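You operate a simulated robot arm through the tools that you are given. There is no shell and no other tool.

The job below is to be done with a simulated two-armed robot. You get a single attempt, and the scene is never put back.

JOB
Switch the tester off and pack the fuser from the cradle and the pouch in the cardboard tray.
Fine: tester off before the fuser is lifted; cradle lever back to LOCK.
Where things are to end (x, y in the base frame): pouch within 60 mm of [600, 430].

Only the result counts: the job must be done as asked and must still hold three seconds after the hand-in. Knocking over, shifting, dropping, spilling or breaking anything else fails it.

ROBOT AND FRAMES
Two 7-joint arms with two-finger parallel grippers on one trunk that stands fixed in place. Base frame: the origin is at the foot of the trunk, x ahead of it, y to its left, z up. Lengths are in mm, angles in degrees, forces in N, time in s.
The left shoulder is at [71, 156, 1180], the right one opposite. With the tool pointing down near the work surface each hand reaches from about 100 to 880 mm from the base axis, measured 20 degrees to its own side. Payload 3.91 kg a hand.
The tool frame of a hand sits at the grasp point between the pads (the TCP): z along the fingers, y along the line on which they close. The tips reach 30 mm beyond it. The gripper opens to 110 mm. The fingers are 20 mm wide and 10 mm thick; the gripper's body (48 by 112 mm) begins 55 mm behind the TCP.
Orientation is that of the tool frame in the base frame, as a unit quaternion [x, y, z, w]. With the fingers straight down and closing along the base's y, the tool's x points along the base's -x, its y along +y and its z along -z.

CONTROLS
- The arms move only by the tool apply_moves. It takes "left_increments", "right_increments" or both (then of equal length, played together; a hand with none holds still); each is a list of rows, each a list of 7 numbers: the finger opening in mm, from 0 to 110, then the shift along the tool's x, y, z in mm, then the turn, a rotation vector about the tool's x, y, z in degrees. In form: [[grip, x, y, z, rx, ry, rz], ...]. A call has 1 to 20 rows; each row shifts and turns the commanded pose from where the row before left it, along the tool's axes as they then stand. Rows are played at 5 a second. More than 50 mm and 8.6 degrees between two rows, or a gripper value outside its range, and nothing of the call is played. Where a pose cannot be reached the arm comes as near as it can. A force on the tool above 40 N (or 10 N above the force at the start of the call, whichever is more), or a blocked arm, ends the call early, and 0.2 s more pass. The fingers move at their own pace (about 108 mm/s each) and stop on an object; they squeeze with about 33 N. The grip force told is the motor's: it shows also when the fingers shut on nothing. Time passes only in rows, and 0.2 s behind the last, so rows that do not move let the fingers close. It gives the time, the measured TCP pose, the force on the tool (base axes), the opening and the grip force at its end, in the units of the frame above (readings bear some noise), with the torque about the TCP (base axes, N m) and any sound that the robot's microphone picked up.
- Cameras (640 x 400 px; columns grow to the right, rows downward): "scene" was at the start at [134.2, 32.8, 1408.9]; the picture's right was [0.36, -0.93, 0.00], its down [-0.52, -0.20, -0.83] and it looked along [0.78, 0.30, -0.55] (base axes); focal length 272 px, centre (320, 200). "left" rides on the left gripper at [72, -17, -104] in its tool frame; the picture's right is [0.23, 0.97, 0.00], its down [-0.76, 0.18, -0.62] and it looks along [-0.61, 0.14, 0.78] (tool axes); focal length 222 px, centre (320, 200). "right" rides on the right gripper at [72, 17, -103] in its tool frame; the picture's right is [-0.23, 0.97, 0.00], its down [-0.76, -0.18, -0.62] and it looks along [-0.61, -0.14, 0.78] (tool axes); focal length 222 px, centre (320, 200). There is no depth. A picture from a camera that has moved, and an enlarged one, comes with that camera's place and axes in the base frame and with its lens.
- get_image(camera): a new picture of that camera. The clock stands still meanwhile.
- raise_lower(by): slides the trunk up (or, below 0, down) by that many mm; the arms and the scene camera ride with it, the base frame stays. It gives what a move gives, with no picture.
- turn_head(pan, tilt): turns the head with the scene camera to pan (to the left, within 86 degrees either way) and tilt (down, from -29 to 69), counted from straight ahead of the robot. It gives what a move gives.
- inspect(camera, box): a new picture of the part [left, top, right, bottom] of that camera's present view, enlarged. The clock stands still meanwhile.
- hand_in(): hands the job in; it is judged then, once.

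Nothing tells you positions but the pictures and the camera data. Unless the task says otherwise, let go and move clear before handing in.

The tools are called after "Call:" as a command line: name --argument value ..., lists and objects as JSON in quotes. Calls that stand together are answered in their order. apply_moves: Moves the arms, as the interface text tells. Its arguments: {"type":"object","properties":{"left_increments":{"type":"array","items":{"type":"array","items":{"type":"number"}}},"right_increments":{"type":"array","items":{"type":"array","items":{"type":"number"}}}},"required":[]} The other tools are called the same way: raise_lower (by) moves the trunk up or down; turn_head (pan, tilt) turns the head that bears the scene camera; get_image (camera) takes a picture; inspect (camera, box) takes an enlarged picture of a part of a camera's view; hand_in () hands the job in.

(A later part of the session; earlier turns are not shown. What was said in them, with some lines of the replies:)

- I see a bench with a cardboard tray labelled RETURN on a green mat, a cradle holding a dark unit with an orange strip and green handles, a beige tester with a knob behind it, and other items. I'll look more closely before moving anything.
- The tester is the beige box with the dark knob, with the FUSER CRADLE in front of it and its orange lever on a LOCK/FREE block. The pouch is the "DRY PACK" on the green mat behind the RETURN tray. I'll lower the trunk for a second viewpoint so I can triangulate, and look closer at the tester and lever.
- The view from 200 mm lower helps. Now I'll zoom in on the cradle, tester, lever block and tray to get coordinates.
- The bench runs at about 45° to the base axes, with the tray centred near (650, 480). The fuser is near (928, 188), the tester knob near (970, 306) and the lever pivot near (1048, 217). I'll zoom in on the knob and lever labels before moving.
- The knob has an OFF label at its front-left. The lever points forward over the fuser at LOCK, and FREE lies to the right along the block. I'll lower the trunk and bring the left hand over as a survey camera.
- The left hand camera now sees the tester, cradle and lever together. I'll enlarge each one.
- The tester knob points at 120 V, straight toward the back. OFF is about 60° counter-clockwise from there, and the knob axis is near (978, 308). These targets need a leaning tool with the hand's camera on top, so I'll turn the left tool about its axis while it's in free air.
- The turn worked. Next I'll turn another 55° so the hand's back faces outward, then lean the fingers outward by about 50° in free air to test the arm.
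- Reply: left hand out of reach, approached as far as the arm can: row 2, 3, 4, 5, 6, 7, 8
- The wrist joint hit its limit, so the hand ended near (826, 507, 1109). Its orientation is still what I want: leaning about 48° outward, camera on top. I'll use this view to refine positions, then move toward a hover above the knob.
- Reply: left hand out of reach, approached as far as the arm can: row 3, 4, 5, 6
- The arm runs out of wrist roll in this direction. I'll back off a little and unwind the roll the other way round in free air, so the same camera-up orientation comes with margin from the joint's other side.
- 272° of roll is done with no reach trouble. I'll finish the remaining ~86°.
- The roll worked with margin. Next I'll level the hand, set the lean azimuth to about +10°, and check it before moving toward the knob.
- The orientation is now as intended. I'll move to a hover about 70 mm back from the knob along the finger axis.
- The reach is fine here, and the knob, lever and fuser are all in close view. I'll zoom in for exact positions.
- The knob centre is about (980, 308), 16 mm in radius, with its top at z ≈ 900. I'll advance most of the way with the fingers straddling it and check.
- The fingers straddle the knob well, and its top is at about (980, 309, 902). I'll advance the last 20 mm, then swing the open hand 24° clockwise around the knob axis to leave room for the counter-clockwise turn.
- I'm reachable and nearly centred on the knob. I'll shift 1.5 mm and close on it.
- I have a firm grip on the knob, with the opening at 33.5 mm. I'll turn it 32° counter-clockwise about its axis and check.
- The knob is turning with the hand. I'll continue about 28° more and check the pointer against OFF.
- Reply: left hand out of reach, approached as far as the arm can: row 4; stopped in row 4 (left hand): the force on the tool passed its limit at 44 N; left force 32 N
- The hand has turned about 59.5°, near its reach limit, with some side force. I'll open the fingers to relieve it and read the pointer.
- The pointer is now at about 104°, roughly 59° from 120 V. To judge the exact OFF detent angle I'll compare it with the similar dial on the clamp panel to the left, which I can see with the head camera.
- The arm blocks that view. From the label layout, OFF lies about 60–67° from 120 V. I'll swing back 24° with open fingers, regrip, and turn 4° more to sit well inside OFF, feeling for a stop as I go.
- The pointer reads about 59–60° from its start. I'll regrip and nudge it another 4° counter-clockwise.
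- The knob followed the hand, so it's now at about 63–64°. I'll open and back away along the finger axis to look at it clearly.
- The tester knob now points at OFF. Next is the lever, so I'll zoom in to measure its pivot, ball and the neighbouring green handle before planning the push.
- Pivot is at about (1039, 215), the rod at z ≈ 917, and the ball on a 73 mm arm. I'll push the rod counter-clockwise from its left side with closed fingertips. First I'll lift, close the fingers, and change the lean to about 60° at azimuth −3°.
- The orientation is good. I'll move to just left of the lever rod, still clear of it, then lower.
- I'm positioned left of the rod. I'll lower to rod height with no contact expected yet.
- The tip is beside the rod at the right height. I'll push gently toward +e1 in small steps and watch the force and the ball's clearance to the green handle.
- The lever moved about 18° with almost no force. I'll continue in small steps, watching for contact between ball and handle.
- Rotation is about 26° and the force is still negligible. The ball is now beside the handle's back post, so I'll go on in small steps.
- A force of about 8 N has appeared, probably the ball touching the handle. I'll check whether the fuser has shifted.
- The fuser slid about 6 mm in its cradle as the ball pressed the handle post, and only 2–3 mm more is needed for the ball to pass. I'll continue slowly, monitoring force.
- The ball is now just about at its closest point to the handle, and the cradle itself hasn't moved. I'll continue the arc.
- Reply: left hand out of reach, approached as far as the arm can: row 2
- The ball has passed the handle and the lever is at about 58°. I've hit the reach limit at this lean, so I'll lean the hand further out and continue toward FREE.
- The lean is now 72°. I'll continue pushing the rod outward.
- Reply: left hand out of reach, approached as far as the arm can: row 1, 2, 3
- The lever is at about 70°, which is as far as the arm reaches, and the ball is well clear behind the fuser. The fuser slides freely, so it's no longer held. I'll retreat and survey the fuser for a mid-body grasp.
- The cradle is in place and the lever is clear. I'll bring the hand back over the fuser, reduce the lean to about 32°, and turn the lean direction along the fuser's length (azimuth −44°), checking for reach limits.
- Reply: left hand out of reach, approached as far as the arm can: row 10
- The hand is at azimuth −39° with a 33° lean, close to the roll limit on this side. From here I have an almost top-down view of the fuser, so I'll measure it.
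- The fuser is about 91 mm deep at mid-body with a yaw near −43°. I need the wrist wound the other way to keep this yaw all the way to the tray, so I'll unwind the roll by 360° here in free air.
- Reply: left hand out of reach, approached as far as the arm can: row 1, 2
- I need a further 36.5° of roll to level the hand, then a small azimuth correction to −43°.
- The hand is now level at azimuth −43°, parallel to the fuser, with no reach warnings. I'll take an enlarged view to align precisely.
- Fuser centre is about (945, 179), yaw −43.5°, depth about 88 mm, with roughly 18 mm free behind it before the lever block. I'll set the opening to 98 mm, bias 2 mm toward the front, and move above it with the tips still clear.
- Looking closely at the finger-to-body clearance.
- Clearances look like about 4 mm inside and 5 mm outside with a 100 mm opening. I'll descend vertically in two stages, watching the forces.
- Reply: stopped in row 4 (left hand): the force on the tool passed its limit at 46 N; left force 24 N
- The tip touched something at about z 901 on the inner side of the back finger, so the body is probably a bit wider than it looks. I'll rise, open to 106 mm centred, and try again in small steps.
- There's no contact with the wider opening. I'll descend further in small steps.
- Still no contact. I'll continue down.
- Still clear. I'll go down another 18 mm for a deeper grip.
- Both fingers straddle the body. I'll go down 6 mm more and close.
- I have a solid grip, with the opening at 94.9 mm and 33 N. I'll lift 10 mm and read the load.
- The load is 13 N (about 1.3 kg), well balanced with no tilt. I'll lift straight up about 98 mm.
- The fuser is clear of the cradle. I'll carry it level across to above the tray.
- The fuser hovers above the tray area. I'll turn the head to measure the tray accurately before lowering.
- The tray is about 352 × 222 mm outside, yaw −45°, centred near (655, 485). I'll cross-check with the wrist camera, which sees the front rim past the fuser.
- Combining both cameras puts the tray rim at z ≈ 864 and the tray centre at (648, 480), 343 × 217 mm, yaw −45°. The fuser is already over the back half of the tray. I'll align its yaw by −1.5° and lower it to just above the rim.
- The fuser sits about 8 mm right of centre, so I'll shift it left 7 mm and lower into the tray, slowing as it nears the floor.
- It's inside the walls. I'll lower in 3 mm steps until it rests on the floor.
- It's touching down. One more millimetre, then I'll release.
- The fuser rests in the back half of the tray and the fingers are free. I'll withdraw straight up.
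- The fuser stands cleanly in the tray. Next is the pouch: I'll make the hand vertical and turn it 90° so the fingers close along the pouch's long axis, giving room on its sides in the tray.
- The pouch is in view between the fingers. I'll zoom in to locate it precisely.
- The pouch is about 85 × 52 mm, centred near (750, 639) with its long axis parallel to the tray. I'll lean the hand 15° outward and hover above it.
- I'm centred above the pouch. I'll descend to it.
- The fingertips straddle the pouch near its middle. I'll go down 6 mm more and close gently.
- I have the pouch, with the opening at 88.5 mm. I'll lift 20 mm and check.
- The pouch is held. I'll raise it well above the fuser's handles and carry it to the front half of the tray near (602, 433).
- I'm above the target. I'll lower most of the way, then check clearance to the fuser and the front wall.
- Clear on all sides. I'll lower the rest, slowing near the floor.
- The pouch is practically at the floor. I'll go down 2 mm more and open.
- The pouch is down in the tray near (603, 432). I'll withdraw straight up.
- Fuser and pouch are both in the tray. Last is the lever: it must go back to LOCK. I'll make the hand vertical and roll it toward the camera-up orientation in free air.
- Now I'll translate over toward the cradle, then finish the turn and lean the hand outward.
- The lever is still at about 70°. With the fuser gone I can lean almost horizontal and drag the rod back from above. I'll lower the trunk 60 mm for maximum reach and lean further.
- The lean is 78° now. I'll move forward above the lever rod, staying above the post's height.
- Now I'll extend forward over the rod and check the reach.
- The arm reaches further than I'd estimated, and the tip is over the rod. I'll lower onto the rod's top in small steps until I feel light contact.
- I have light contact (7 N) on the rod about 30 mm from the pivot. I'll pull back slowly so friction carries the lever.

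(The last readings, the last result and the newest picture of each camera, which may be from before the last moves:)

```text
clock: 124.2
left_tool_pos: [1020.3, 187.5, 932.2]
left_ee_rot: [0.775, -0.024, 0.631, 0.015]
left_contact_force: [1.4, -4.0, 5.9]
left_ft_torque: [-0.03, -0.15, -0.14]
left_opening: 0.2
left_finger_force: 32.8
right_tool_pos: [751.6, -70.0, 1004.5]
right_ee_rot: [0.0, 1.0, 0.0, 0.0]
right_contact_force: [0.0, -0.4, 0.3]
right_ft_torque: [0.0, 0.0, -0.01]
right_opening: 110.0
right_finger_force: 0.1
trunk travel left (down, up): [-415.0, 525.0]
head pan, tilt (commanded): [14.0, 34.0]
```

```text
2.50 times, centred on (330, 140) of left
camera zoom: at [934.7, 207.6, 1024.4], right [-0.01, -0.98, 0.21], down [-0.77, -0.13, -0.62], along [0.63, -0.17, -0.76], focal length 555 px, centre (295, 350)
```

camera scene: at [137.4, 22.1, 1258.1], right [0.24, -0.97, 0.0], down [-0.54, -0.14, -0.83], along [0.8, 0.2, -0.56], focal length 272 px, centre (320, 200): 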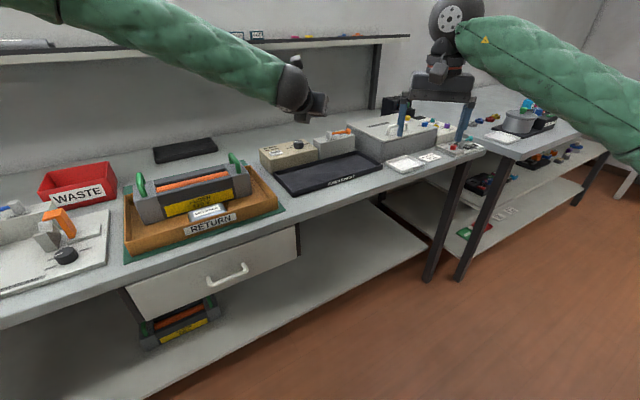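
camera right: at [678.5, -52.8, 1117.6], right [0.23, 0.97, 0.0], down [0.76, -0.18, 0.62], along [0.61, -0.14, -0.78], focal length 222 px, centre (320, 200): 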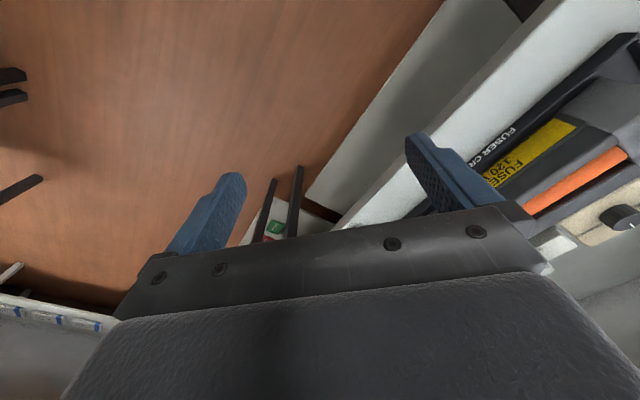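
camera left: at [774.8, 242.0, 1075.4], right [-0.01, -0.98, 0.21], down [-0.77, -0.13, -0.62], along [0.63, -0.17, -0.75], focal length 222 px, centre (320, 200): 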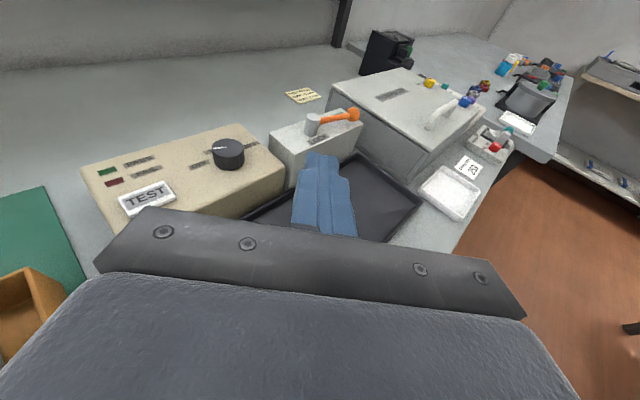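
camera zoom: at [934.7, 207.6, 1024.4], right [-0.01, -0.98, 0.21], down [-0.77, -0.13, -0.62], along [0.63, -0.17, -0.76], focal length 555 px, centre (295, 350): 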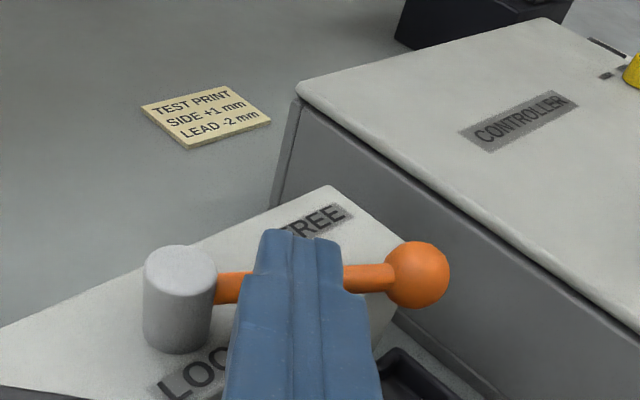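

The lever is following. I'll continue pulling back, with slightly more downward pressure.

Call:
apply_moves --left_increments '[[0, -1.6, 0.5, -3.0, 0, 0, 0], [0, -1.1, 0.4, -3.0, 0, 0, 0], [0, -0.6, 0.3, -3.0, 0, 0, 0]]'

Call:
inspect --camera "left" --box '[220, 60, 440, 220]'

```text
clock: 125.0
left_tool_pos: [1011.0, 188.4, 930.6]
left_ee_rot: [0.776, -0.025, 0.631, 0.015]
left_contact_force: [0.6, 0.0, 0.6]
left_ft_torque: [0.0, 0.01, 0.01]
left_opening: 0.1
left_finger_force: 32.6
right_tool_pos: [750.0, -70.2, 1004.8]
right_ee_rot: [0.0, 1.0, 0.0, -0.001]
right_contact_force: [-0.8, -0.8, -0.6]
right_ft_torque: [0.02, 0.0, 0.02]
right_opening: 110.2
right_finger_force: 0.1
trunk travel left (down, up): [-415.0, 525.0]
head pan, tilt (commanded): [14.0, 34.0]
```

```text
2.50 times, centred on (330, 140) of left
camera zoom: at [925.8, 207.6, 1022.4], right [-0.01, -0.98, 0.21], down [-0.77, -0.13, -0.62], along [0.63, -0.17, -0.76], focal length 555 px, centre (295, 350)
```

zoom: 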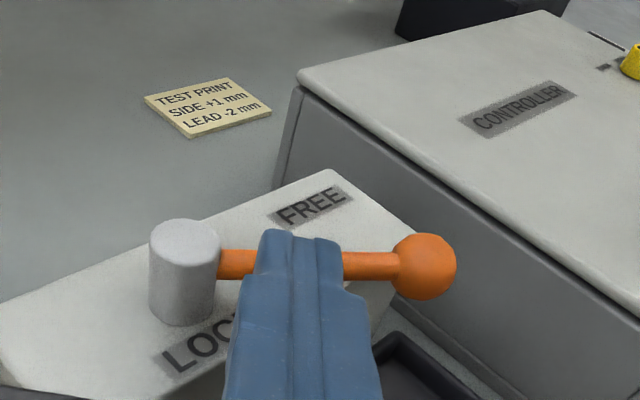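

The lever came back to about 56° before the tip slipped off the front of the rod. I'll rise, move forward over it again and repeat.

Call:
apply_moves --left_increments '[[0, 15, 0, -3, 0, 0, 0], [0, 2, 2, 9.5, 0, 0, 0], [0, 2, 2, 9.5, 0, 0, 0], [0, -9, 0, 1.8, 0, 0, 0], [0, -3, 0, 0.6, 0, 0, 0], [0, 0, 0, 0, 0, 0, 0]]'

Call:
inspect --camera "left" --box '[220, 60, 440, 220]'

```text
clock: 126.4
left_tool_pos: [1029.1, 182.5, 934.1]
left_ee_rot: [0.776, -0.023, 0.63, 0.014]
left_contact_force: [-0.7, -0.3, 0.2]
left_ft_torque: [0.02, -0.02, 0.0]
left_opening: 0.0
left_finger_force: 33.1
right_tool_pos: [750.1, -69.1, 1004.5]
right_ee_rot: [-0.001, 1.0, 0.001, 0.0]
right_contact_force: [0.6, -0.3, 0.1]
right_ft_torque: [-0.02, -0.01, 0.03]
right_opening: 110.1
right_finger_force: 0.1
trunk travel left (down, up): [-415.0, 525.0]
head pan, tilt (commanded): [14.0, 34.0]
```

```text
2.50 times, centred on (330, 140) of left
camera zoom: at [944.8, 201.6, 1025.6], right [-0.01, -0.98, 0.21], down [-0.77, -0.13, -0.62], along [0.63, -0.17, -0.76], focal length 555 px, centre (295, 350)
```

zoom: 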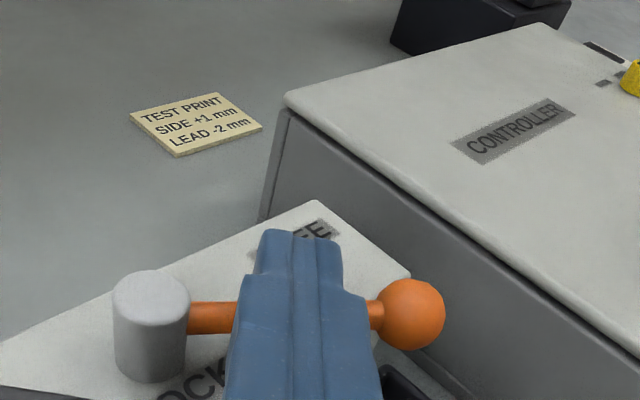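

The tip now overlaps well past the rod. I'll lower to press, then pull.

Call:
apply_moves --left_increments '[[0, -3, 0, 0.6, 0, 0, 0], [0, -2, 0, 0.4, 0, 0, 0], [0, 0, 0, 0, 0, 0, 0]]'

```text
clock: 127.2
left_tool_pos: [1030.6, 181.4, 934.0]
left_ee_rot: [0.775, -0.024, 0.632, 0.014]
left_contact_force: [9.0, -1.5, 20.7]
left_ft_torque: [-0.16, -0.59, -0.29]
left_opening: 0.0
left_finger_force: 32.5
right_tool_pos: [749.7, -71.1, 1005.7]
right_ee_rot: [0.0, 1.0, 0.0, 0.0]
right_contact_force: [0.4, -0.1, 0.7]
right_ft_torque: [-0.03, 0.01, 0.0]
right_opening: 110.0
right_finger_force: 0.0
trunk travel left (down, up): [-415.0, 525.0]
head pan, tilt (commanded): [14.0, 34.0]
```

Firm contact, and it's pushing the rod from its back-top side. I'll pull back now.

Call:
apply_moves --left_increments '[[0, -0.6, 0, -3.0, 0, 0, 0], [0, -0.6, 0, -3.0, 0, 0, 0], [0, -0.6, 0, -3.0, 0, 0, 0], [0, -0.6, -0.5, -3.0, 0, 0, 0]]'

Call:
inspect --camera "left" --box '[220, 60, 440, 220]'

```text
clock: 128.3
left_tool_pos: [1017.1, 183.8, 933.9]
left_ee_rot: [0.773, -0.023, 0.634, 0.014]
left_contact_force: [3.2, -4.6, 11.3]
left_ft_torque: [-0.1, -0.36, -0.2]
left_opening: 0.1
left_finger_force: 32.8
right_tool_pos: [749.9, -69.7, 1004.6]
right_ee_rot: [-0.001, 1.0, 0.0, 0.0]
right_contact_force: [-0.5, -0.2, -0.3]
right_ft_torque: [0.0, -0.01, -0.01]
right_opening: 110.0
right_finger_force: 0.1
trunk travel left (down, up): [-415.0, 525.0]
head pan, tilt (commanded): [14.0, 34.0]
stopped in row 4 (left hand): the force on the tool passed its limit at 40 N (the readings are from after the stop); the commanded pose is now the measured one
```

```text
2.50 times, centred on (330, 140) of left
camera zoom: at [931.2, 203.2, 1024.4], right [-0.01, -0.98, 0.22], down [-0.77, -0.13, -0.62], along [0.64, -0.17, -0.75], focal length 555 px, centre (295, 350)
```

zoom: 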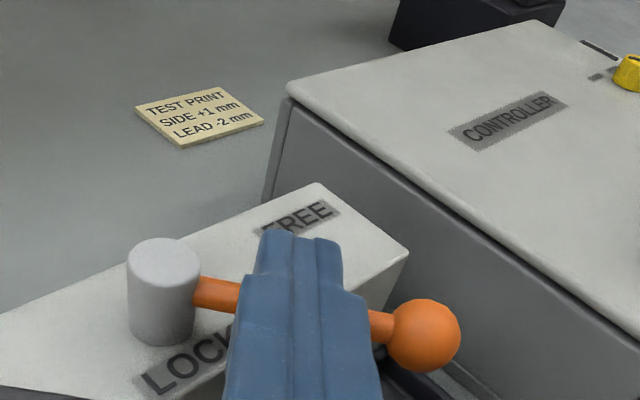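

The lever is at about 39° now. I'll repeat: rise, forward, press and pull.

Call:
apply_moves --left_increments '[[0, 8, 0, -1.6, 0, 0, 0], [0, 1.2, 6, 9, 0, 0, 0], [0, -7, 0, 1.4, 0, 0, 0], [0, -3, 0, 0.6, 0, 0, 0], [0, 0, 0, 0, 0, 0, 0]]'

Call:
inspect --camera "left" --box '[220, 60, 440, 220]'

```text
clock: 129.5
left_tool_pos: [1025.7, 177.1, 931.0]
left_ee_rot: [0.774, -0.023, 0.632, 0.014]
left_contact_force: [3.8, 2.1, 13.3]
left_ft_torque: [-0.03, -0.24, -0.1]
left_opening: 0.0
left_finger_force: 32.7
right_tool_pos: [751.3, -69.5, 1005.6]
right_ee_rot: [0.0, 1.0, 0.0, 0.0]
right_contact_force: [-0.1, -1.2, 0.4]
right_ft_torque: [0.02, -0.02, 0.01]
right_opening: 110.0
right_finger_force: 0.0
trunk travel left (down, up): [-415.0, 525.0]
head pan, tilt (commanded): [14.0, 34.0]
```

```text
2.50 times, centred on (330, 140) of left
camera zoom: at [939.6, 197.0, 1022.5], right [-0.01, -0.98, 0.22], down [-0.77, -0.13, -0.62], along [0.64, -0.17, -0.75], focal length 555 px, centre (295, 350)
```

zoom: 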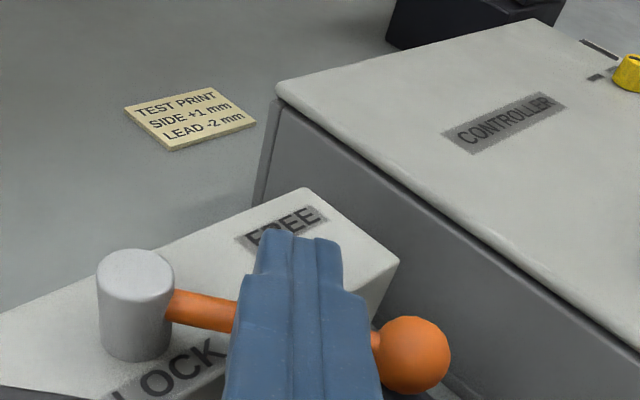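

Call:
apply_moves --left_increments '[[0, -0.3, -0.6, -3.5, 0, 0, 0], [0, -0.3, -0.6, -3.5, 0, 0, 0], [0, -0.3, -0.6, -3.5, 0, 0, 0], [0, -0.3, -0.6, -3.5, 0, 0, 0]]'

Call:
inspect --camera "left" --box '[220, 60, 440, 220]'

Call:
inspect --camera "scene" --box '[270, 70, 410, 170]'

```text
clock: 130.5
left_tool_pos: [1010.6, 179.0, 931.8]
left_ee_rot: [0.775, -0.024, 0.632, 0.015]
left_contact_force: [6.6, -3.7, 20.0]
left_ft_torque: [-0.05, -0.44, -0.35]
left_opening: 0.1
left_finger_force: 32.7
right_tool_pos: [749.2, -70.7, 1004.9]
right_ee_rot: [0.0, 1.0, 0.0, 0.0]
right_contact_force: [-0.3, 0.3, 0.3]
right_ft_torque: [0.03, 0.03, 0.03]
right_opening: 110.1
right_finger_force: 0.0
trunk travel left (down, up): [-415.0, 525.0]
head pan, tilt (commanded): [14.0, 34.0]
```

```text
2.50 times, centred on (330, 140) of left
camera zoom: at [925.7, 199.0, 1023.3], right [-0.01, -0.98, 0.22], down [-0.77, -0.13, -0.62], along [0.64, -0.17, -0.75], focal length 555 px, centre (295, 350)
```

zoom: 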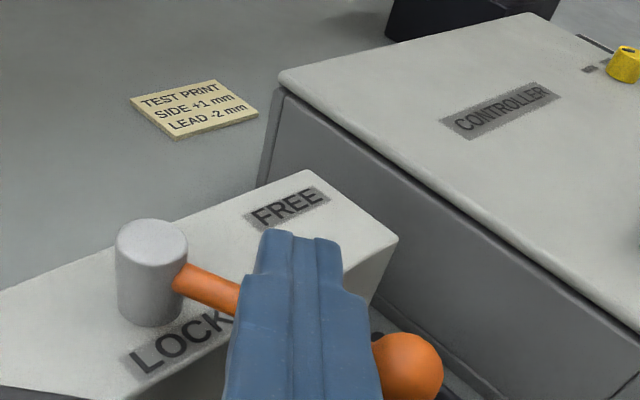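

```text
4.00 times, centred on (340, 120) of scene
camera zoom: at [136.2, 21.3, 1198.3], right [0.24, -0.97, 0.0], down [-0.54, -0.13, -0.83], along [0.8, 0.2, -0.56], focal length 1089 px, centre (240, 520)
```

zoom: 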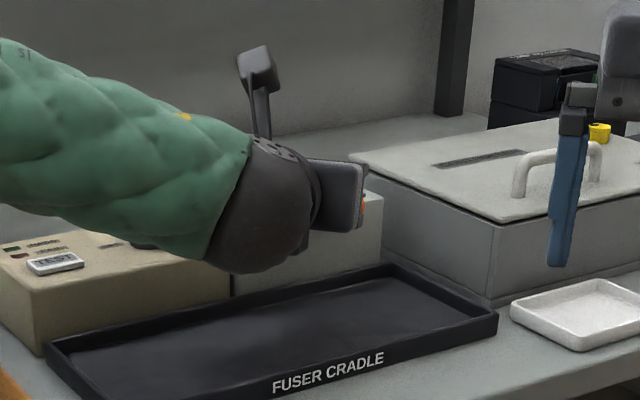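

The lever is at about 25°. For the rest I'll push the ball positively: rise, go around to its right side, lower, and push it left toward LOCK.

Call:
apply_moves --left_increments '[[0, 12, 0, -2.4, 0, 0, 0], [0, 12, 0, -2.4, 0, 0, 0], [0, 0, 30, -5, 0, 0, 0], [0, 0, 31, -5, 0, 0, 0], [0, 0, 0, 0, 0, 0, 0]]'

Call:
inspect --camera "left" --box '[180, 60, 400, 220]'

```text
clock: 131.7
left_tool_pos: [993.2, 126.5, 957.9]
left_ee_rot: [0.775, -0.025, 0.632, 0.016]
left_contact_force: [0.0, -0.2, -0.5]
left_ft_torque: [-0.02, -0.02, -0.02]
left_opening: 0.0
left_finger_force: 33.2
left hand out of reach, approached as far as the arm can: row 4
right_tool_pos: [750.7, -69.3, 1003.8]
right_ee_rot: [0.0, 1.0, 0.0, -0.001]
right_contact_force: [0.3, -0.5, -0.5]
right_ft_torque: [0.01, 0.0, -0.01]
right_opening: 109.9
right_finger_force: 0.0
trunk travel left (down, up): [-415.0, 525.0]
head pan, tilt (commanded): [14.0, 34.0]
```

```text
2.50 times, centred on (290, 140) of left
camera zoom: at [907.2, 146.3, 1049.7], right [-0.01, -0.98, 0.22], down [-0.77, -0.13, -0.62], along [0.63, -0.17, -0.75], focal length 555 px, centre (395, 350)
```

zoom: 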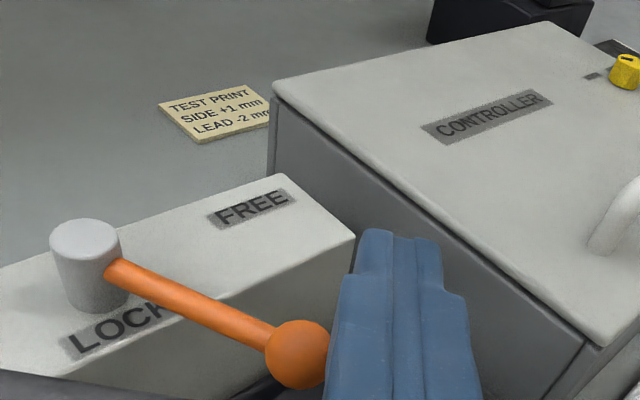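

The ball is visible and my fingers are just to its right but slightly overlapping in y. I'll shift a few millimetres further right and then lower.

Call:
apply_moves --left_increments '[[0, -1, 7, -5, 0, 0, 0], [0, 0, 0, 0, 0, 0, 0]]'

Call:
inspect --camera "left" --box '[180, 60, 400, 220]'

```text
clock: 132.3
left_tool_pos: [987.9, 121.7, 960.4]
left_ee_rot: [0.775, -0.024, 0.631, 0.016]
left_contact_force: [0.4, 0.2, -1.1]
left_ft_torque: [0.01, -0.04, 0.0]
left_opening: 0.2
left_finger_force: 33.1
right_tool_pos: [749.5, -69.3, 1004.4]
right_ee_rot: [0.0, 1.0, 0.0, 0.0]
right_contact_force: [0.6, -0.3, -0.9]
right_ft_torque: [0.0, -0.02, 0.0]
right_opening: 109.9
right_finger_force: 0.0
trunk travel left (down, up): [-415.0, 525.0]
head pan, tilt (commanded): [14.0, 34.0]
```

```text
2.50 times, centred on (290, 140) of left
camera zoom: at [901.2, 141.8, 1050.4], right [-0.01, -0.98, 0.22], down [-0.77, -0.13, -0.62], along [0.63, -0.17, -0.75], focal length 555 px, centre (395, 350)
```

zoom: 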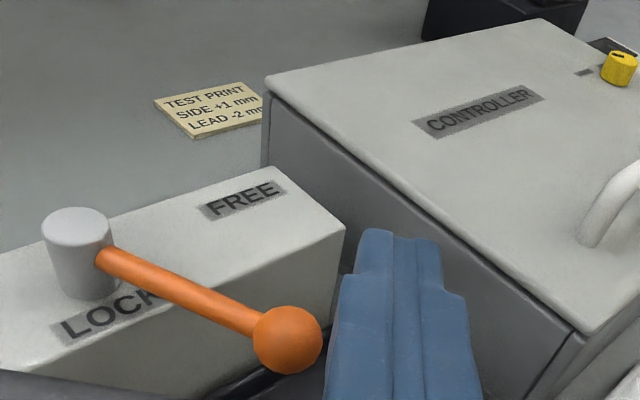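

Call:
apply_moves --left_increments '[[0, 0, 5, 0, 0, 0, 0], [0, -12, 0, 2.4, 0, 0, 0], [0, -12, 0, 2.4, 0, 0, 0], [0, -11, 0, 2.2, 0, 0, 0], [0, 0, 0, 0, 0, 0, 0]]'

Call:
inspect --camera "left" --box '[180, 60, 400, 220]'

Call:
inspect --camera "scene" --box '[270, 70, 410, 170]'

```text
clock: 133.5
left_tool_pos: [977.5, 128.4, 926.0]
left_ee_rot: [0.775, -0.023, 0.632, 0.015]
left_contact_force: [0.0, 0.0, 0.5]
left_ft_torque: [-0.01, -0.01, 0.03]
left_opening: 0.0
left_finger_force: 33.0
left hand out of reach, approached as far as the arm can: row 1, 2, 3, 4
right_tool_pos: [751.2, -71.1, 1004.8]
right_ee_rot: [0.0, 1.0, 0.0, 0.0]
right_contact_force: [-0.5, -0.5, -0.2]
right_ft_torque: [-0.04, -0.03, 0.0]
right_opening: 110.1
right_finger_force: 0.0
trunk travel left (down, up): [-415.0, 525.0]
head pan, tilt (commanded): [14.0, 34.0]
```

```text
2.50 times, centred on (290, 140) of left
camera zoom: at [891.9, 148.7, 1017.4], right [-0.01, -0.98, 0.22], down [-0.77, -0.13, -0.62], along [0.63, -0.17, -0.75], focal length 555 px, centre (395, 350)
```

zoom: 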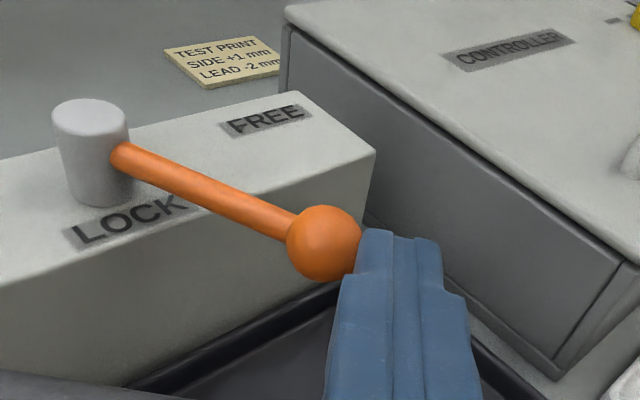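

```text
4.00 times, centred on (340, 120) of scene
camera zoom: at [137.4, 21.9, 1198.1], right [0.24, -0.97, 0.0], down [-0.54, -0.14, -0.83], along [0.8, 0.2, -0.56], focal length 1089 px, centre (240, 520)
```

zoom: 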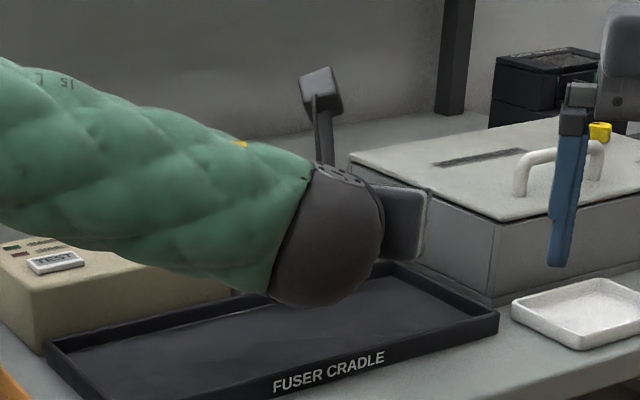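

The arm can't get far enough around on that side. I'll go back to the press-and-pull method, which has worked well.

Call:
apply_moves --left_increments '[[0, 13, 0, -2.7, 0, 0, 0], [0, 13, 0, -2.7, 0, 0, 0], [0, 2.4, -17, 12, 0, 0, 0], [0, 2.4, -17, 12, 0, 0, 0], [0, 2.4, -18, 12, 0, 0, 0], [0, 0, 0, 0, 0, 0, 0]]'

Call:
inspect --camera "left" --box '[220, 60, 440, 220]'

```text
clock: 134.9
left_tool_pos: [1018.1, 177.1, 953.0]
left_ee_rot: [0.775, -0.024, 0.632, 0.015]
left_contact_force: [-0.4, 0.3, 0.6]
left_ft_torque: [-0.02, 0.0, -0.02]
left_opening: 0.1
left_finger_force: 32.9
right_tool_pos: [749.9, -69.3, 1004.0]
right_ee_rot: [0.0, 1.0, 0.0, 0.001]
right_contact_force: [0.2, -0.2, 0.0]
right_ft_torque: [-0.02, -0.04, 0.01]
right_opening: 110.0
right_finger_force: 0.1
trunk travel left (down, up): [-415.0, 525.0]
head pan, tilt (commanded): [14.0, 34.0]
```

```text
2.50 times, centred on (330, 140) of left
camera zoom: at [932.0, 197.9, 1044.0], right [-0.01, -0.98, 0.22], down [-0.77, -0.13, -0.62], along [0.63, -0.17, -0.75], focal length 555 px, centre (295, 350)
```

zoom: 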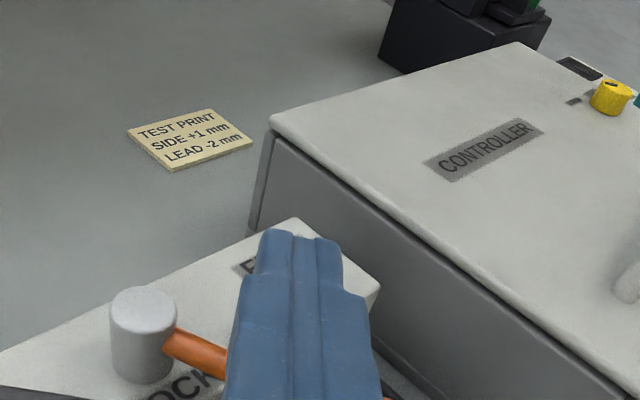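

With the lever this far back I can use a steeper lean, which hooks the rod better. I'll reduce the lean to 66° while staying above it.

Call:
apply_moves --left_increments '[[0, 3, 0, -8, 0, -6, 0], [0, 3, 0, 0, 0, -6, 0], [0, 0, 0, 0, 0, 0, 0]]'

Call:
inspect --camera "left" --box '[220, 60, 440, 220]'

```text
clock: 135.7
left_tool_pos: [1010.8, 178.0, 961.7]
left_ee_rot: [0.837, -0.025, 0.547, 0.012]
left_contact_force: [0.0, -0.6, 0.3]
left_ft_torque: [-0.01, 0.01, -0.02]
left_opening: 0.1
left_finger_force: 32.6
right_tool_pos: [750.1, -71.1, 1004.5]
right_ee_rot: [0.0, 1.0, 0.0, 0.0]
right_contact_force: [-0.1, 0.5, -0.4]
right_ft_torque: [0.0, 0.01, 0.0]
right_opening: 110.2
right_finger_force: 0.1
trunk travel left (down, up): [-415.0, 525.0]
head pan, tilt (commanded): [14.0, 34.0]
```

```text
2.50 times, centred on (330, 140) of left
camera zoom: at [946.8, 196.9, 1069.2], right [0.04, -0.98, 0.2], down [-0.89, -0.13, -0.45], along [0.46, -0.16, -0.87], focal length 555 px, centre (295, 350)
```

zoom: 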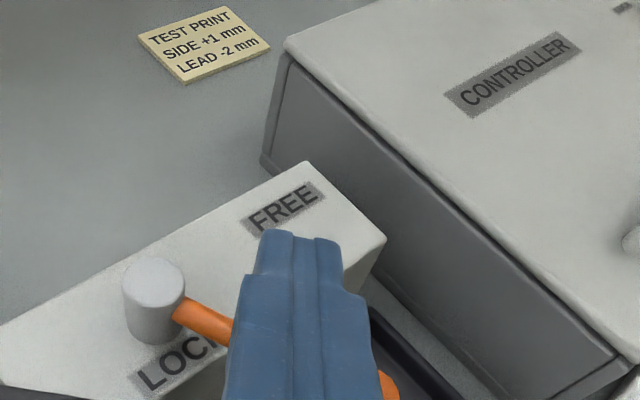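

Call:
apply_moves --left_increments '[[0, 2.4, 0, 5.5, 0, 0, 0], [0, -9.2, 0, 4, 0, 0, 0], [0, -9.2, 0, 4, 0, 0, 0], [0, -2.7, 0, 1.2, 0, 0, 0], [0, 0, 0, 0, 0, 0, 0]]'

Call:
inspect --camera "left" --box '[220, 60, 440, 220]'

```text
clock: 136.9
left_tool_pos: [1018.3, 177.0, 939.8]
left_ee_rot: [0.837, -0.025, 0.547, 0.012]
left_contact_force: [0.2, 0.4, 0.6]
left_ft_torque: [0.01, 0.01, -0.01]
left_opening: 0.1
left_finger_force: 32.7
right_tool_pos: [751.8, -70.0, 1004.4]
right_ee_rot: [0.0, 1.0, 0.0, 0.0]
right_contact_force: [-0.2, 0.5, 0.4]
right_ft_torque: [0.03, 0.0, 0.01]
right_opening: 109.9
right_finger_force: 0.2
trunk travel left (down, up): [-415.0, 525.0]
head pan, tilt (commanded): [14.0, 34.0]
```

```text
2.50 times, centred on (330, 140) of left
camera zoom: at [952.7, 195.9, 1046.1], right [0.04, -0.98, 0.2], down [-0.88, -0.13, -0.45], along [0.46, -0.16, -0.87], focal length 555 px, centre (295, 350)
```

zoom: 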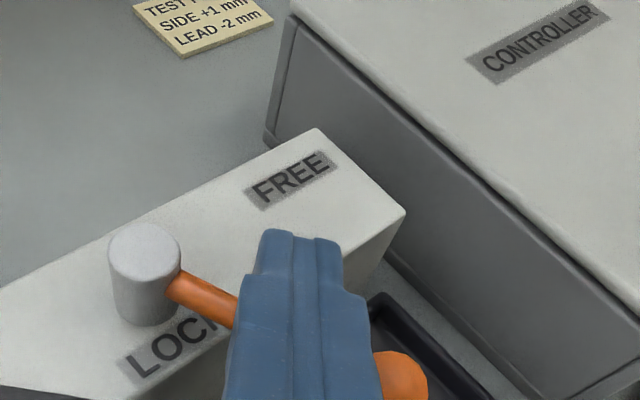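

The tip is behind and above the rod. I'll lower slightly more and pull back in small steps.

Call:
apply_moves --left_increments '[[0, -2.7, 0, 1.2, 0, 0, 0], [0, -1.8, 0, 0.8, 0, 0, 0], [0, -1.2, -0.8, -2.7, 0, 0, 0], [0, -1.2, -0.8, -2.7, 0, 0, 0], [0, -1.2, -0.8, -2.7, 0, 0, 0]]'

Call:
inspect --camera "left" --box '[220, 60, 440, 220]'

```text
clock: 138.1
left_tool_pos: [1009.4, 181.7, 935.6]
left_ee_rot: [0.837, -0.026, 0.547, 0.012]
left_contact_force: [0.4, 0.8, 0.0]
left_ft_torque: [-0.01, -0.01, 0.0]
left_opening: 0.1
left_finger_force: 32.6
right_tool_pos: [749.1, -69.9, 1004.3]
right_ee_rot: [0.0, 1.0, 0.0, 0.0]
right_contact_force: [-0.1, 0.1, -0.1]
right_ft_torque: [0.01, -0.01, 0.0]
right_opening: 109.8
right_finger_force: 0.1
trunk travel left (down, up): [-415.0, 525.0]
head pan, tilt (commanded): [14.0, 34.0]
```

```text
2.50 times, centred on (330, 140) of left
camera zoom: at [944.0, 199.8, 1042.8], right [0.04, -0.98, 0.2], down [-0.88, -0.13, -0.45], along [0.46, -0.16, -0.87], focal length 555 px, centre (295, 350)
```

zoom: 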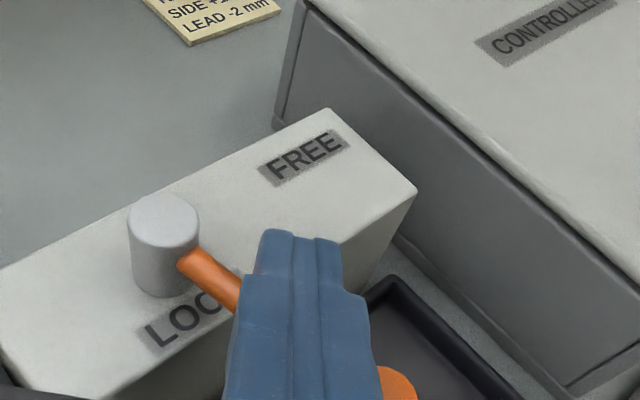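

The lever is moving freely with it. I'll continue.

Call:
apply_moves --left_increments '[[0, -1.2, -0.9, -2.8, 0, 0, 0], [0, -1.2, -0.9, -2.8, 0, 0, 0], [0, -1.2, -0.9, -2.8, 0, 0, 0]]'

Call:
inspect --camera "left" --box '[220, 60, 440, 220]'

Call:
inspect --camera "scene" --box '[270, 70, 410, 170]'

```text
clock: 138.9
left_tool_pos: [999.1, 182.2, 936.4]
left_ee_rot: [0.836, -0.025, 0.548, 0.012]
left_contact_force: [11.9, -3.1, 6.9]
left_ft_torque: [-0.01, -0.34, -0.16]
left_opening: 0.2
left_finger_force: 33.6
right_tool_pos: [751.3, -70.1, 1004.0]
right_ee_rot: [0.0, 1.0, 0.0, 0.0]
right_contact_force: [-0.8, 0.0, -0.1]
right_ft_torque: [-0.01, 0.0, -0.02]
right_opening: 110.1
right_finger_force: 0.0
trunk travel left (down, up): [-415.0, 525.0]
head pan, tilt (commanded): [14.0, 34.0]
```

```text
2.50 times, centred on (330, 140) of left
camera zoom: at [935.3, 201.4, 1043.1], right [0.04, -0.98, 0.2], down [-0.88, -0.12, -0.45], along [0.47, -0.16, -0.87], focal length 555 px, centre (295, 350)
```

zoom: 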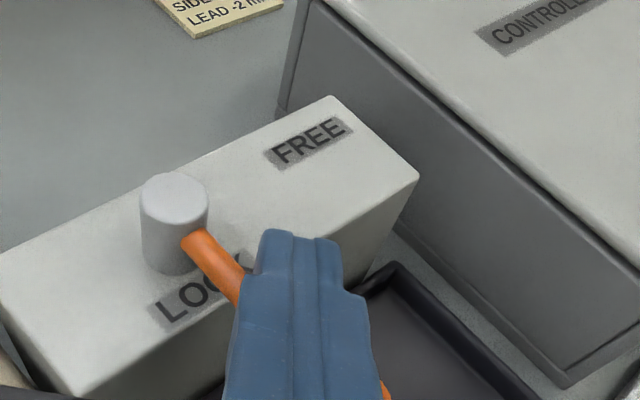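

```text
4.00 times, centred on (340, 120) of scene
camera zoom: at [137.9, 21.5, 1198.2], right [0.24, -0.97, 0.0], down [-0.54, -0.13, -0.83], along [0.8, 0.2, -0.56], focal length 1089 px, centre (240, 520)
```

zoom: 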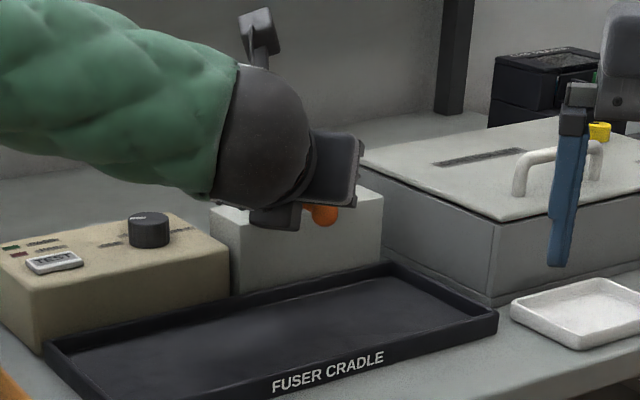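

Resistance of about 12 N suggests the lever has reached its LOCK stop. I'll lift off and look at it clearly.

Call:
apply_moves --left_increments '[[0, 4, 0, 1, 0, 0, 0], [0, 10, 0, -3, 0, 0, 0], [0, 12, 0, -5, 0, 0, 0], [0, 12, 0, -15, 0, 0, 0], [0, 10, 0, -30, 0, 0, 0], [0, 10, 0, -30, 0, 0, 0], [0, 0, 0, 0, 0, 0, 0]]'

Call:
inspect --camera "left" --box '[250, 60, 430, 190]'

Call:
inspect --camera "scene" --box '[270, 70, 410, 170]'

```text
clock: 140.5
left_tool_pos: [946.5, 185.4, 1017.0]
left_ee_rot: [0.837, -0.026, 0.547, 0.013]
left_contact_force: [-0.8, -0.8, 0.2]
left_ft_torque: [0.01, -0.01, -0.01]
left_opening: 0.0
left_finger_force: 33.2
right_tool_pos: [750.3, -69.0, 1003.7]
right_ee_rot: [0.0, 1.0, -0.001, -0.001]
right_contact_force: [0.0, -0.3, 0.2]
right_ft_torque: [-0.05, 0.04, 0.01]
right_opening: 109.8
right_finger_force: 0.0
trunk travel left (down, up): [-415.0, 525.0]
head pan, tilt (commanded): [14.0, 34.0]
```

```text
3.08 times, centred on (340, 125) of left
camera zoom: at [882.3, 204.2, 1125.1], right [0.04, -0.98, 0.2], down [-0.89, -0.13, -0.45], along [0.46, -0.16, -0.87], focal length 684 px, centre (258, 431)
```

zoom: 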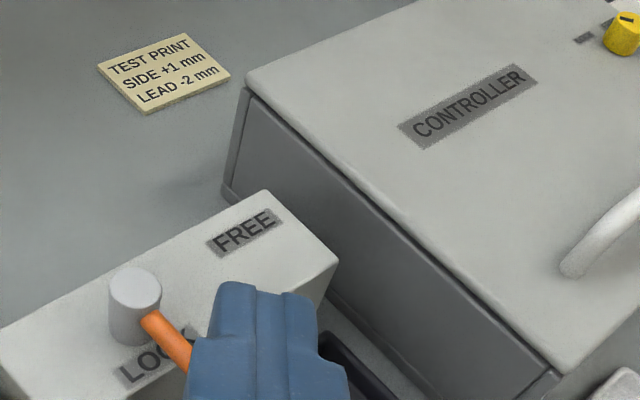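

```text
4.00 times, centred on (340, 120) of scene
camera zoom: at [138.1, 22.1, 1198.0], right [0.24, -0.97, 0.0], down [-0.54, -0.14, -0.83], along [0.8, 0.2, -0.56], focal length 1089 px, centre (240, 520)
```

zoom: 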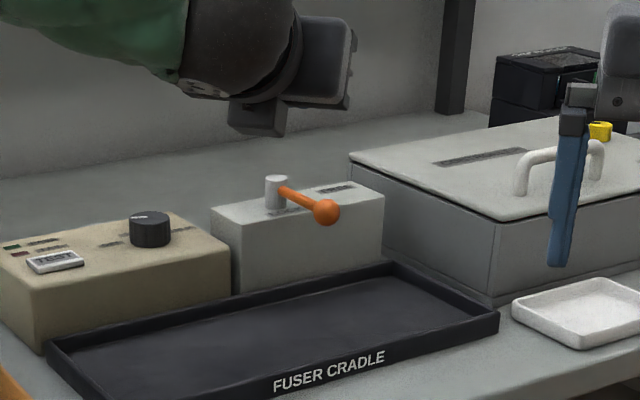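

The lever's angle now matches its original LOCK direction to within about 1°. I'll take a closer look at the lever and the tester knob from above to confirm both.

Call:
apply_moves --left_increments '[[0, 10, -20, -20, 0, 0, 0], [0, 10, -25, -15, 0, 0, 0], [0, 10, -25, -10, 0, 0, 0], [0, 5, -25, 0, 0, 0, 0], [0, 0, 0, 0, 0, 0, 0]]'

Call:
get_image --camera "left"

Call:
inspect --camera "left" --box '[260, 60, 460, 180]'

```text
clock: 141.7
left_tool_pos: [924.9, 282.6, 1072.1]
left_ee_rot: [0.837, -0.026, 0.547, 0.013]
left_contact_force: [0.2, 0.0, 0.5]
left_ft_torque: [-0.02, 0.0, 0.01]
left_opening: 0.3
left_finger_force: 32.9
right_tool_pos: [750.7, -70.1, 1004.1]
right_ee_rot: [0.0, 1.0, 0.0, 0.0]
right_contact_force: [0.4, -0.2, 0.0]
right_ft_torque: [0.02, -0.02, -0.01]
right_opening: 109.9
right_finger_force: 0.0
trunk travel left (down, up): [-415.0, 525.0]
head pan, tilt (commanded): [14.0, 34.0]
```

```text
taken
camera left: at [860.5, 302.2, 1179.1], right [0.04, -0.98, 0.2], down [-0.88, -0.13, -0.45], along [0.46, -0.16, -0.87], focal length 222 px, centre (320, 200)
```

left: 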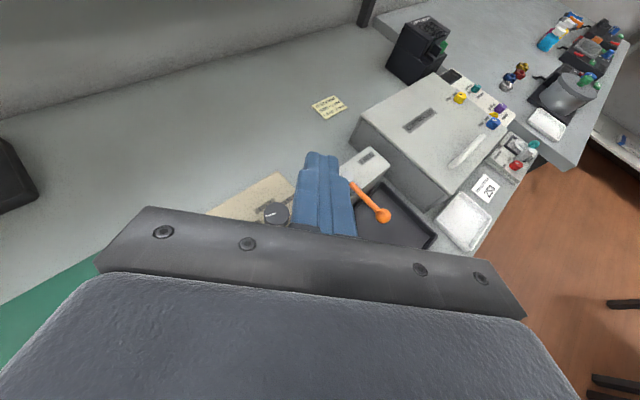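

```text
3.20 times, centred on (360, 120) of left
camera zoom: at [860.5, 302.2, 1179.1], right [0.04, -0.98, 0.2], down [-0.88, -0.13, -0.45], along [0.46, -0.16, -0.87], focal length 711 px, centre (192, 456)
```

zoom: 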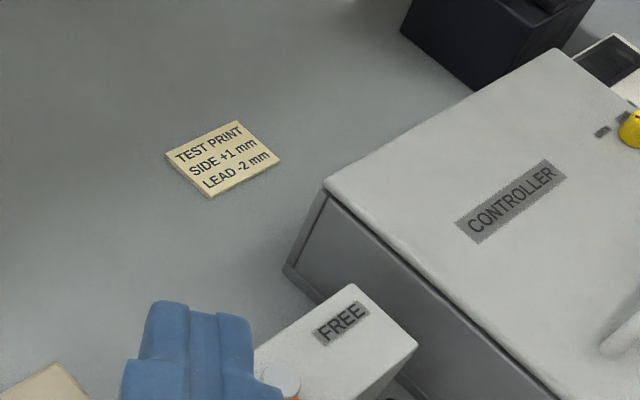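

Call:
inspect --camera "left" --box '[220, 170, 300, 230]'

Call:
inspect --camera "left" --box '[330, 140, 450, 250]'

Call:
inspect --camera "scene" --box '[260, 90, 340, 150]'

```text
6.67 times, centred on (260, 200) of left
camera zoom: at [860.5, 302.2, 1179.1], right [0.04, -0.98, 0.2], down [-0.88, -0.13, -0.45], along [0.46, -0.16, -0.87], focal length 1481 px, centre (720, 200)
```

zoom: 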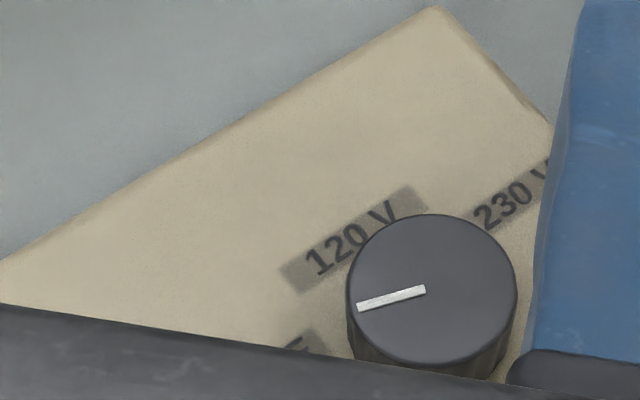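

```text
3.64 times, centred on (390, 195) of left
camera zoom: at [860.5, 302.2, 1179.1], right [0.04, -0.98, 0.2], down [-0.88, -0.13, -0.45], along [0.46, -0.16, -0.87], focal length 808 px, centre (66, 218)
```

zoom: 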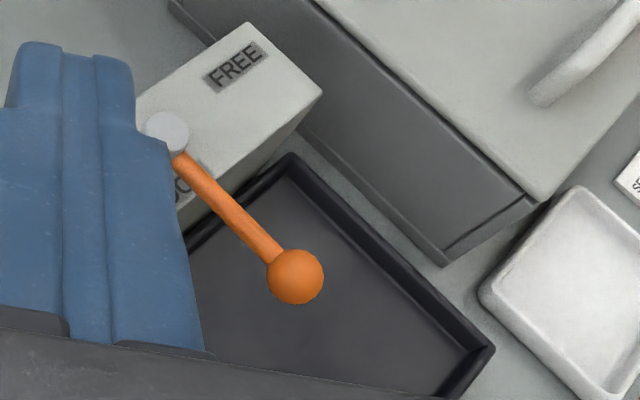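

```text
6.67 times, centred on (300, 120) of scene
camera zoom: at [137.3, 21.8, 1198.1], right [0.24, -0.97, 0.0], down [-0.54, -0.14, -0.83], along [0.8, 0.2, -0.56], focal length 1814 px, centre (453, 733)
```

zoom: 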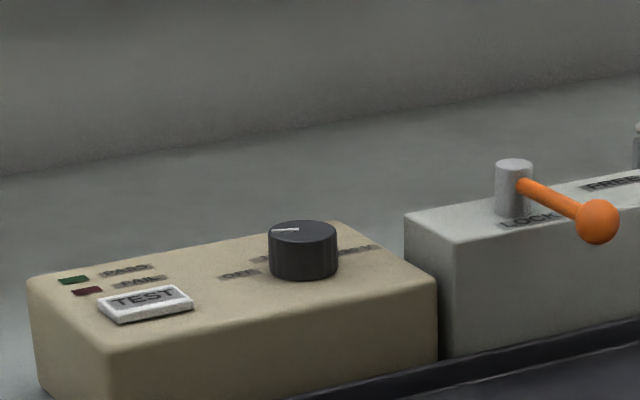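

The lever is back at LOCK and the knob still points at OFF. I'll retract the left hand to a clear place and do a final overall check.

Call:
apply_moves --left_increments '[[20, 10, -10, -30, 0, 0, 0], [40, 10, -10, -40, 0, 0, 0], [60, 10, -10, -40, 0, 0, 0], [60, 10, 0, -40, 0, 0, 0], [60, 0, 0, 0, 0, -8, 0], [60, 0, 0, 0, 0, -8, 0], [60, 0, 0, 0, 0, 0, 0]]'

Call:
get_image --camera "scene"

Call:
inspect --camera "scene" --box '[250, 90, 430, 200]'

Call:
inspect --camera "scene" --box '[100, 100, 300, 240]'

```text
clock: 143.3
left_tool_pos: [808.4, 317.0, 1168.5]
left_ee_rot: [0.905, -0.027, 0.425, 0.009]
left_contact_force: [0.1, -0.3, 0.5]
left_ft_torque: [0.04, -0.01, 0.04]
left_opening: 59.7
left_finger_force: 0.0
right_tool_pos: [748.9, -70.9, 1005.1]
right_ee_rot: [0.0, 1.0, 0.001, -0.001]
right_contact_force: [-0.1, 0.6, -0.5]
right_ft_torque: [0.0, 0.01, -0.01]
right_opening: 110.0
right_finger_force: 0.0
trunk travel left (down, up): [-415.0, 525.0]
head pan, tilt (commanded): [14.0, 34.0]
```

```text
taken
camera scene: at [137.1, 21.3, 1198.2], right [0.24, -0.97, 0.0], down [-0.54, -0.13, -0.83], along [0.8, 0.2, -0.56], focal length 272 px, centre (320, 200)
```

scene: 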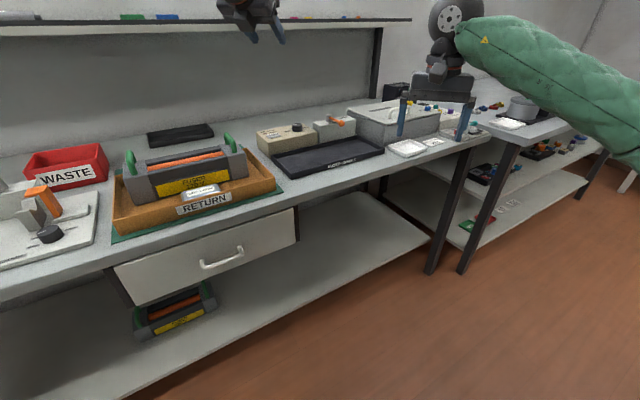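

```text
3.56 times, centred on (340, 145) of scene
camera zoom: at [137.1, 21.3, 1198.2], right [0.24, -0.97, 0.0], down [-0.54, -0.13, -0.83], along [0.8, 0.2, -0.56], focal length 968 px, centre (249, 396)
```

zoom: 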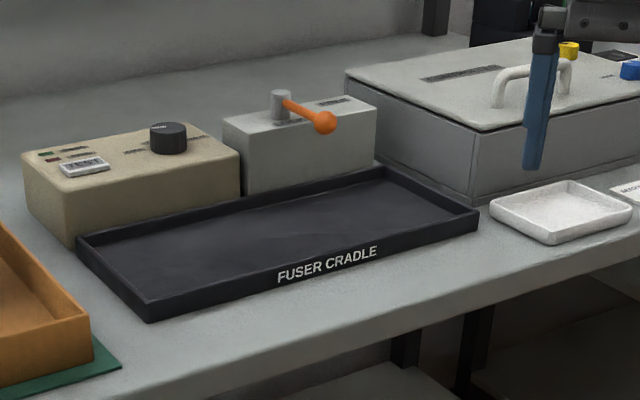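

```text
2.86 times, centred on (200, 170) of scene
camera zoom: at [137.1, 21.3, 1198.2], right [0.24, -0.97, 0.0], down [-0.54, -0.13, -0.83], along [0.8, 0.2, -0.56], focal length 778 px, centre (663, 286)
```

zoom: 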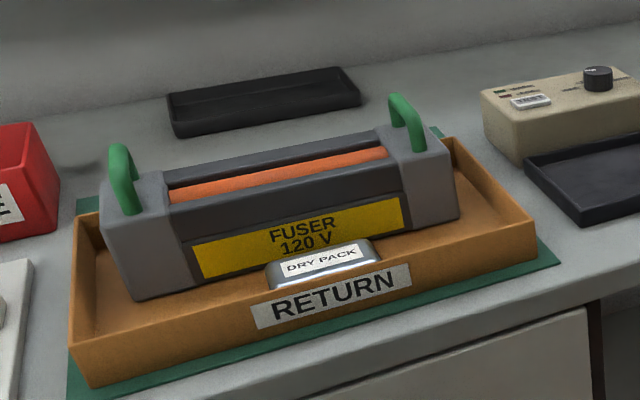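

Everything looks in place: the fuser and pouch are in the tray, the cradle hasn't moved and the lever is at LOCK. One last close look at the knob against its OFF label from the hand camera.

Call:
get_image --camera "left"

Call:
inspect --camera "left" --box '[250, 90, 370, 170]'

```text
taken
camera left: at [775.5, 334.0, 1289.3], right [0.09, -0.98, 0.17], down [-0.97, -0.12, -0.19], along [0.21, -0.15, -0.97], focal length 222 px, centre (320, 200)
```

left: 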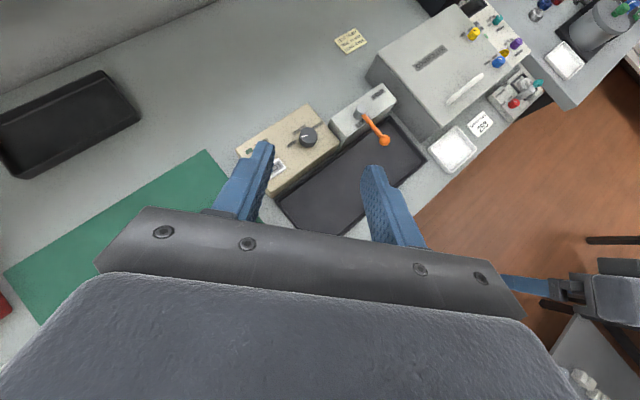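

```text
5.00 times, centred on (310, 130) of left
camera zoom: at [775.5, 334.0, 1289.3], right [0.09, -0.98, 0.17], down [-0.97, -0.12, -0.19], along [0.21, -0.15, -0.97], focal length 1111 px, centre (370, 550)
```

zoom: 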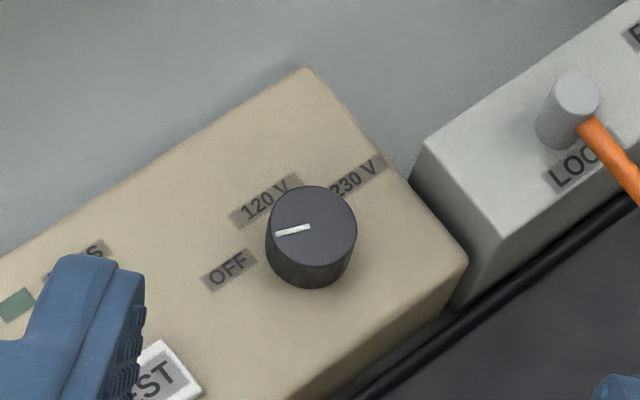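

The pointer aims straight at the OFF label, the lever is at LOCK, the fuser and pouch are in the tray, and both hands are clear. Handing in.

Call:
hand_in

```text
The job is handed in.
```

I finished the job and handed it in; the hand-in gave no verdict, so the result is what the cameras showed.

- **Tester:** I turned the knob to OFF before lifting the fuser. The pointer lines up with the OFF label to within a few degrees. I felt no click or stop there, so the position is read by eye.
- **Fuser:** It stands upright in the back half of the cardboard tray.
- **Pouch:** It lies in the front half of the tray at about (604, 432), a few millimetres from the target.
- **Cradle lever:** It is back at LOCK, within about 1° of where it started, and I felt resistance there as if at a stop.
- **Unexpected contact:** Swinging the lever open pushed its ball against the fuser's green handle, which slid the fuser about 13 mm inside the cradle. The lever only reached about 70° of the way to FREE, but that was enough to lift the fuser out.
- **Other items:** By camera measurement the cradle and tester are where they were, to within a few millimetres. Nothing else looked moved.

Both hands had let go and were clear when I handed in.
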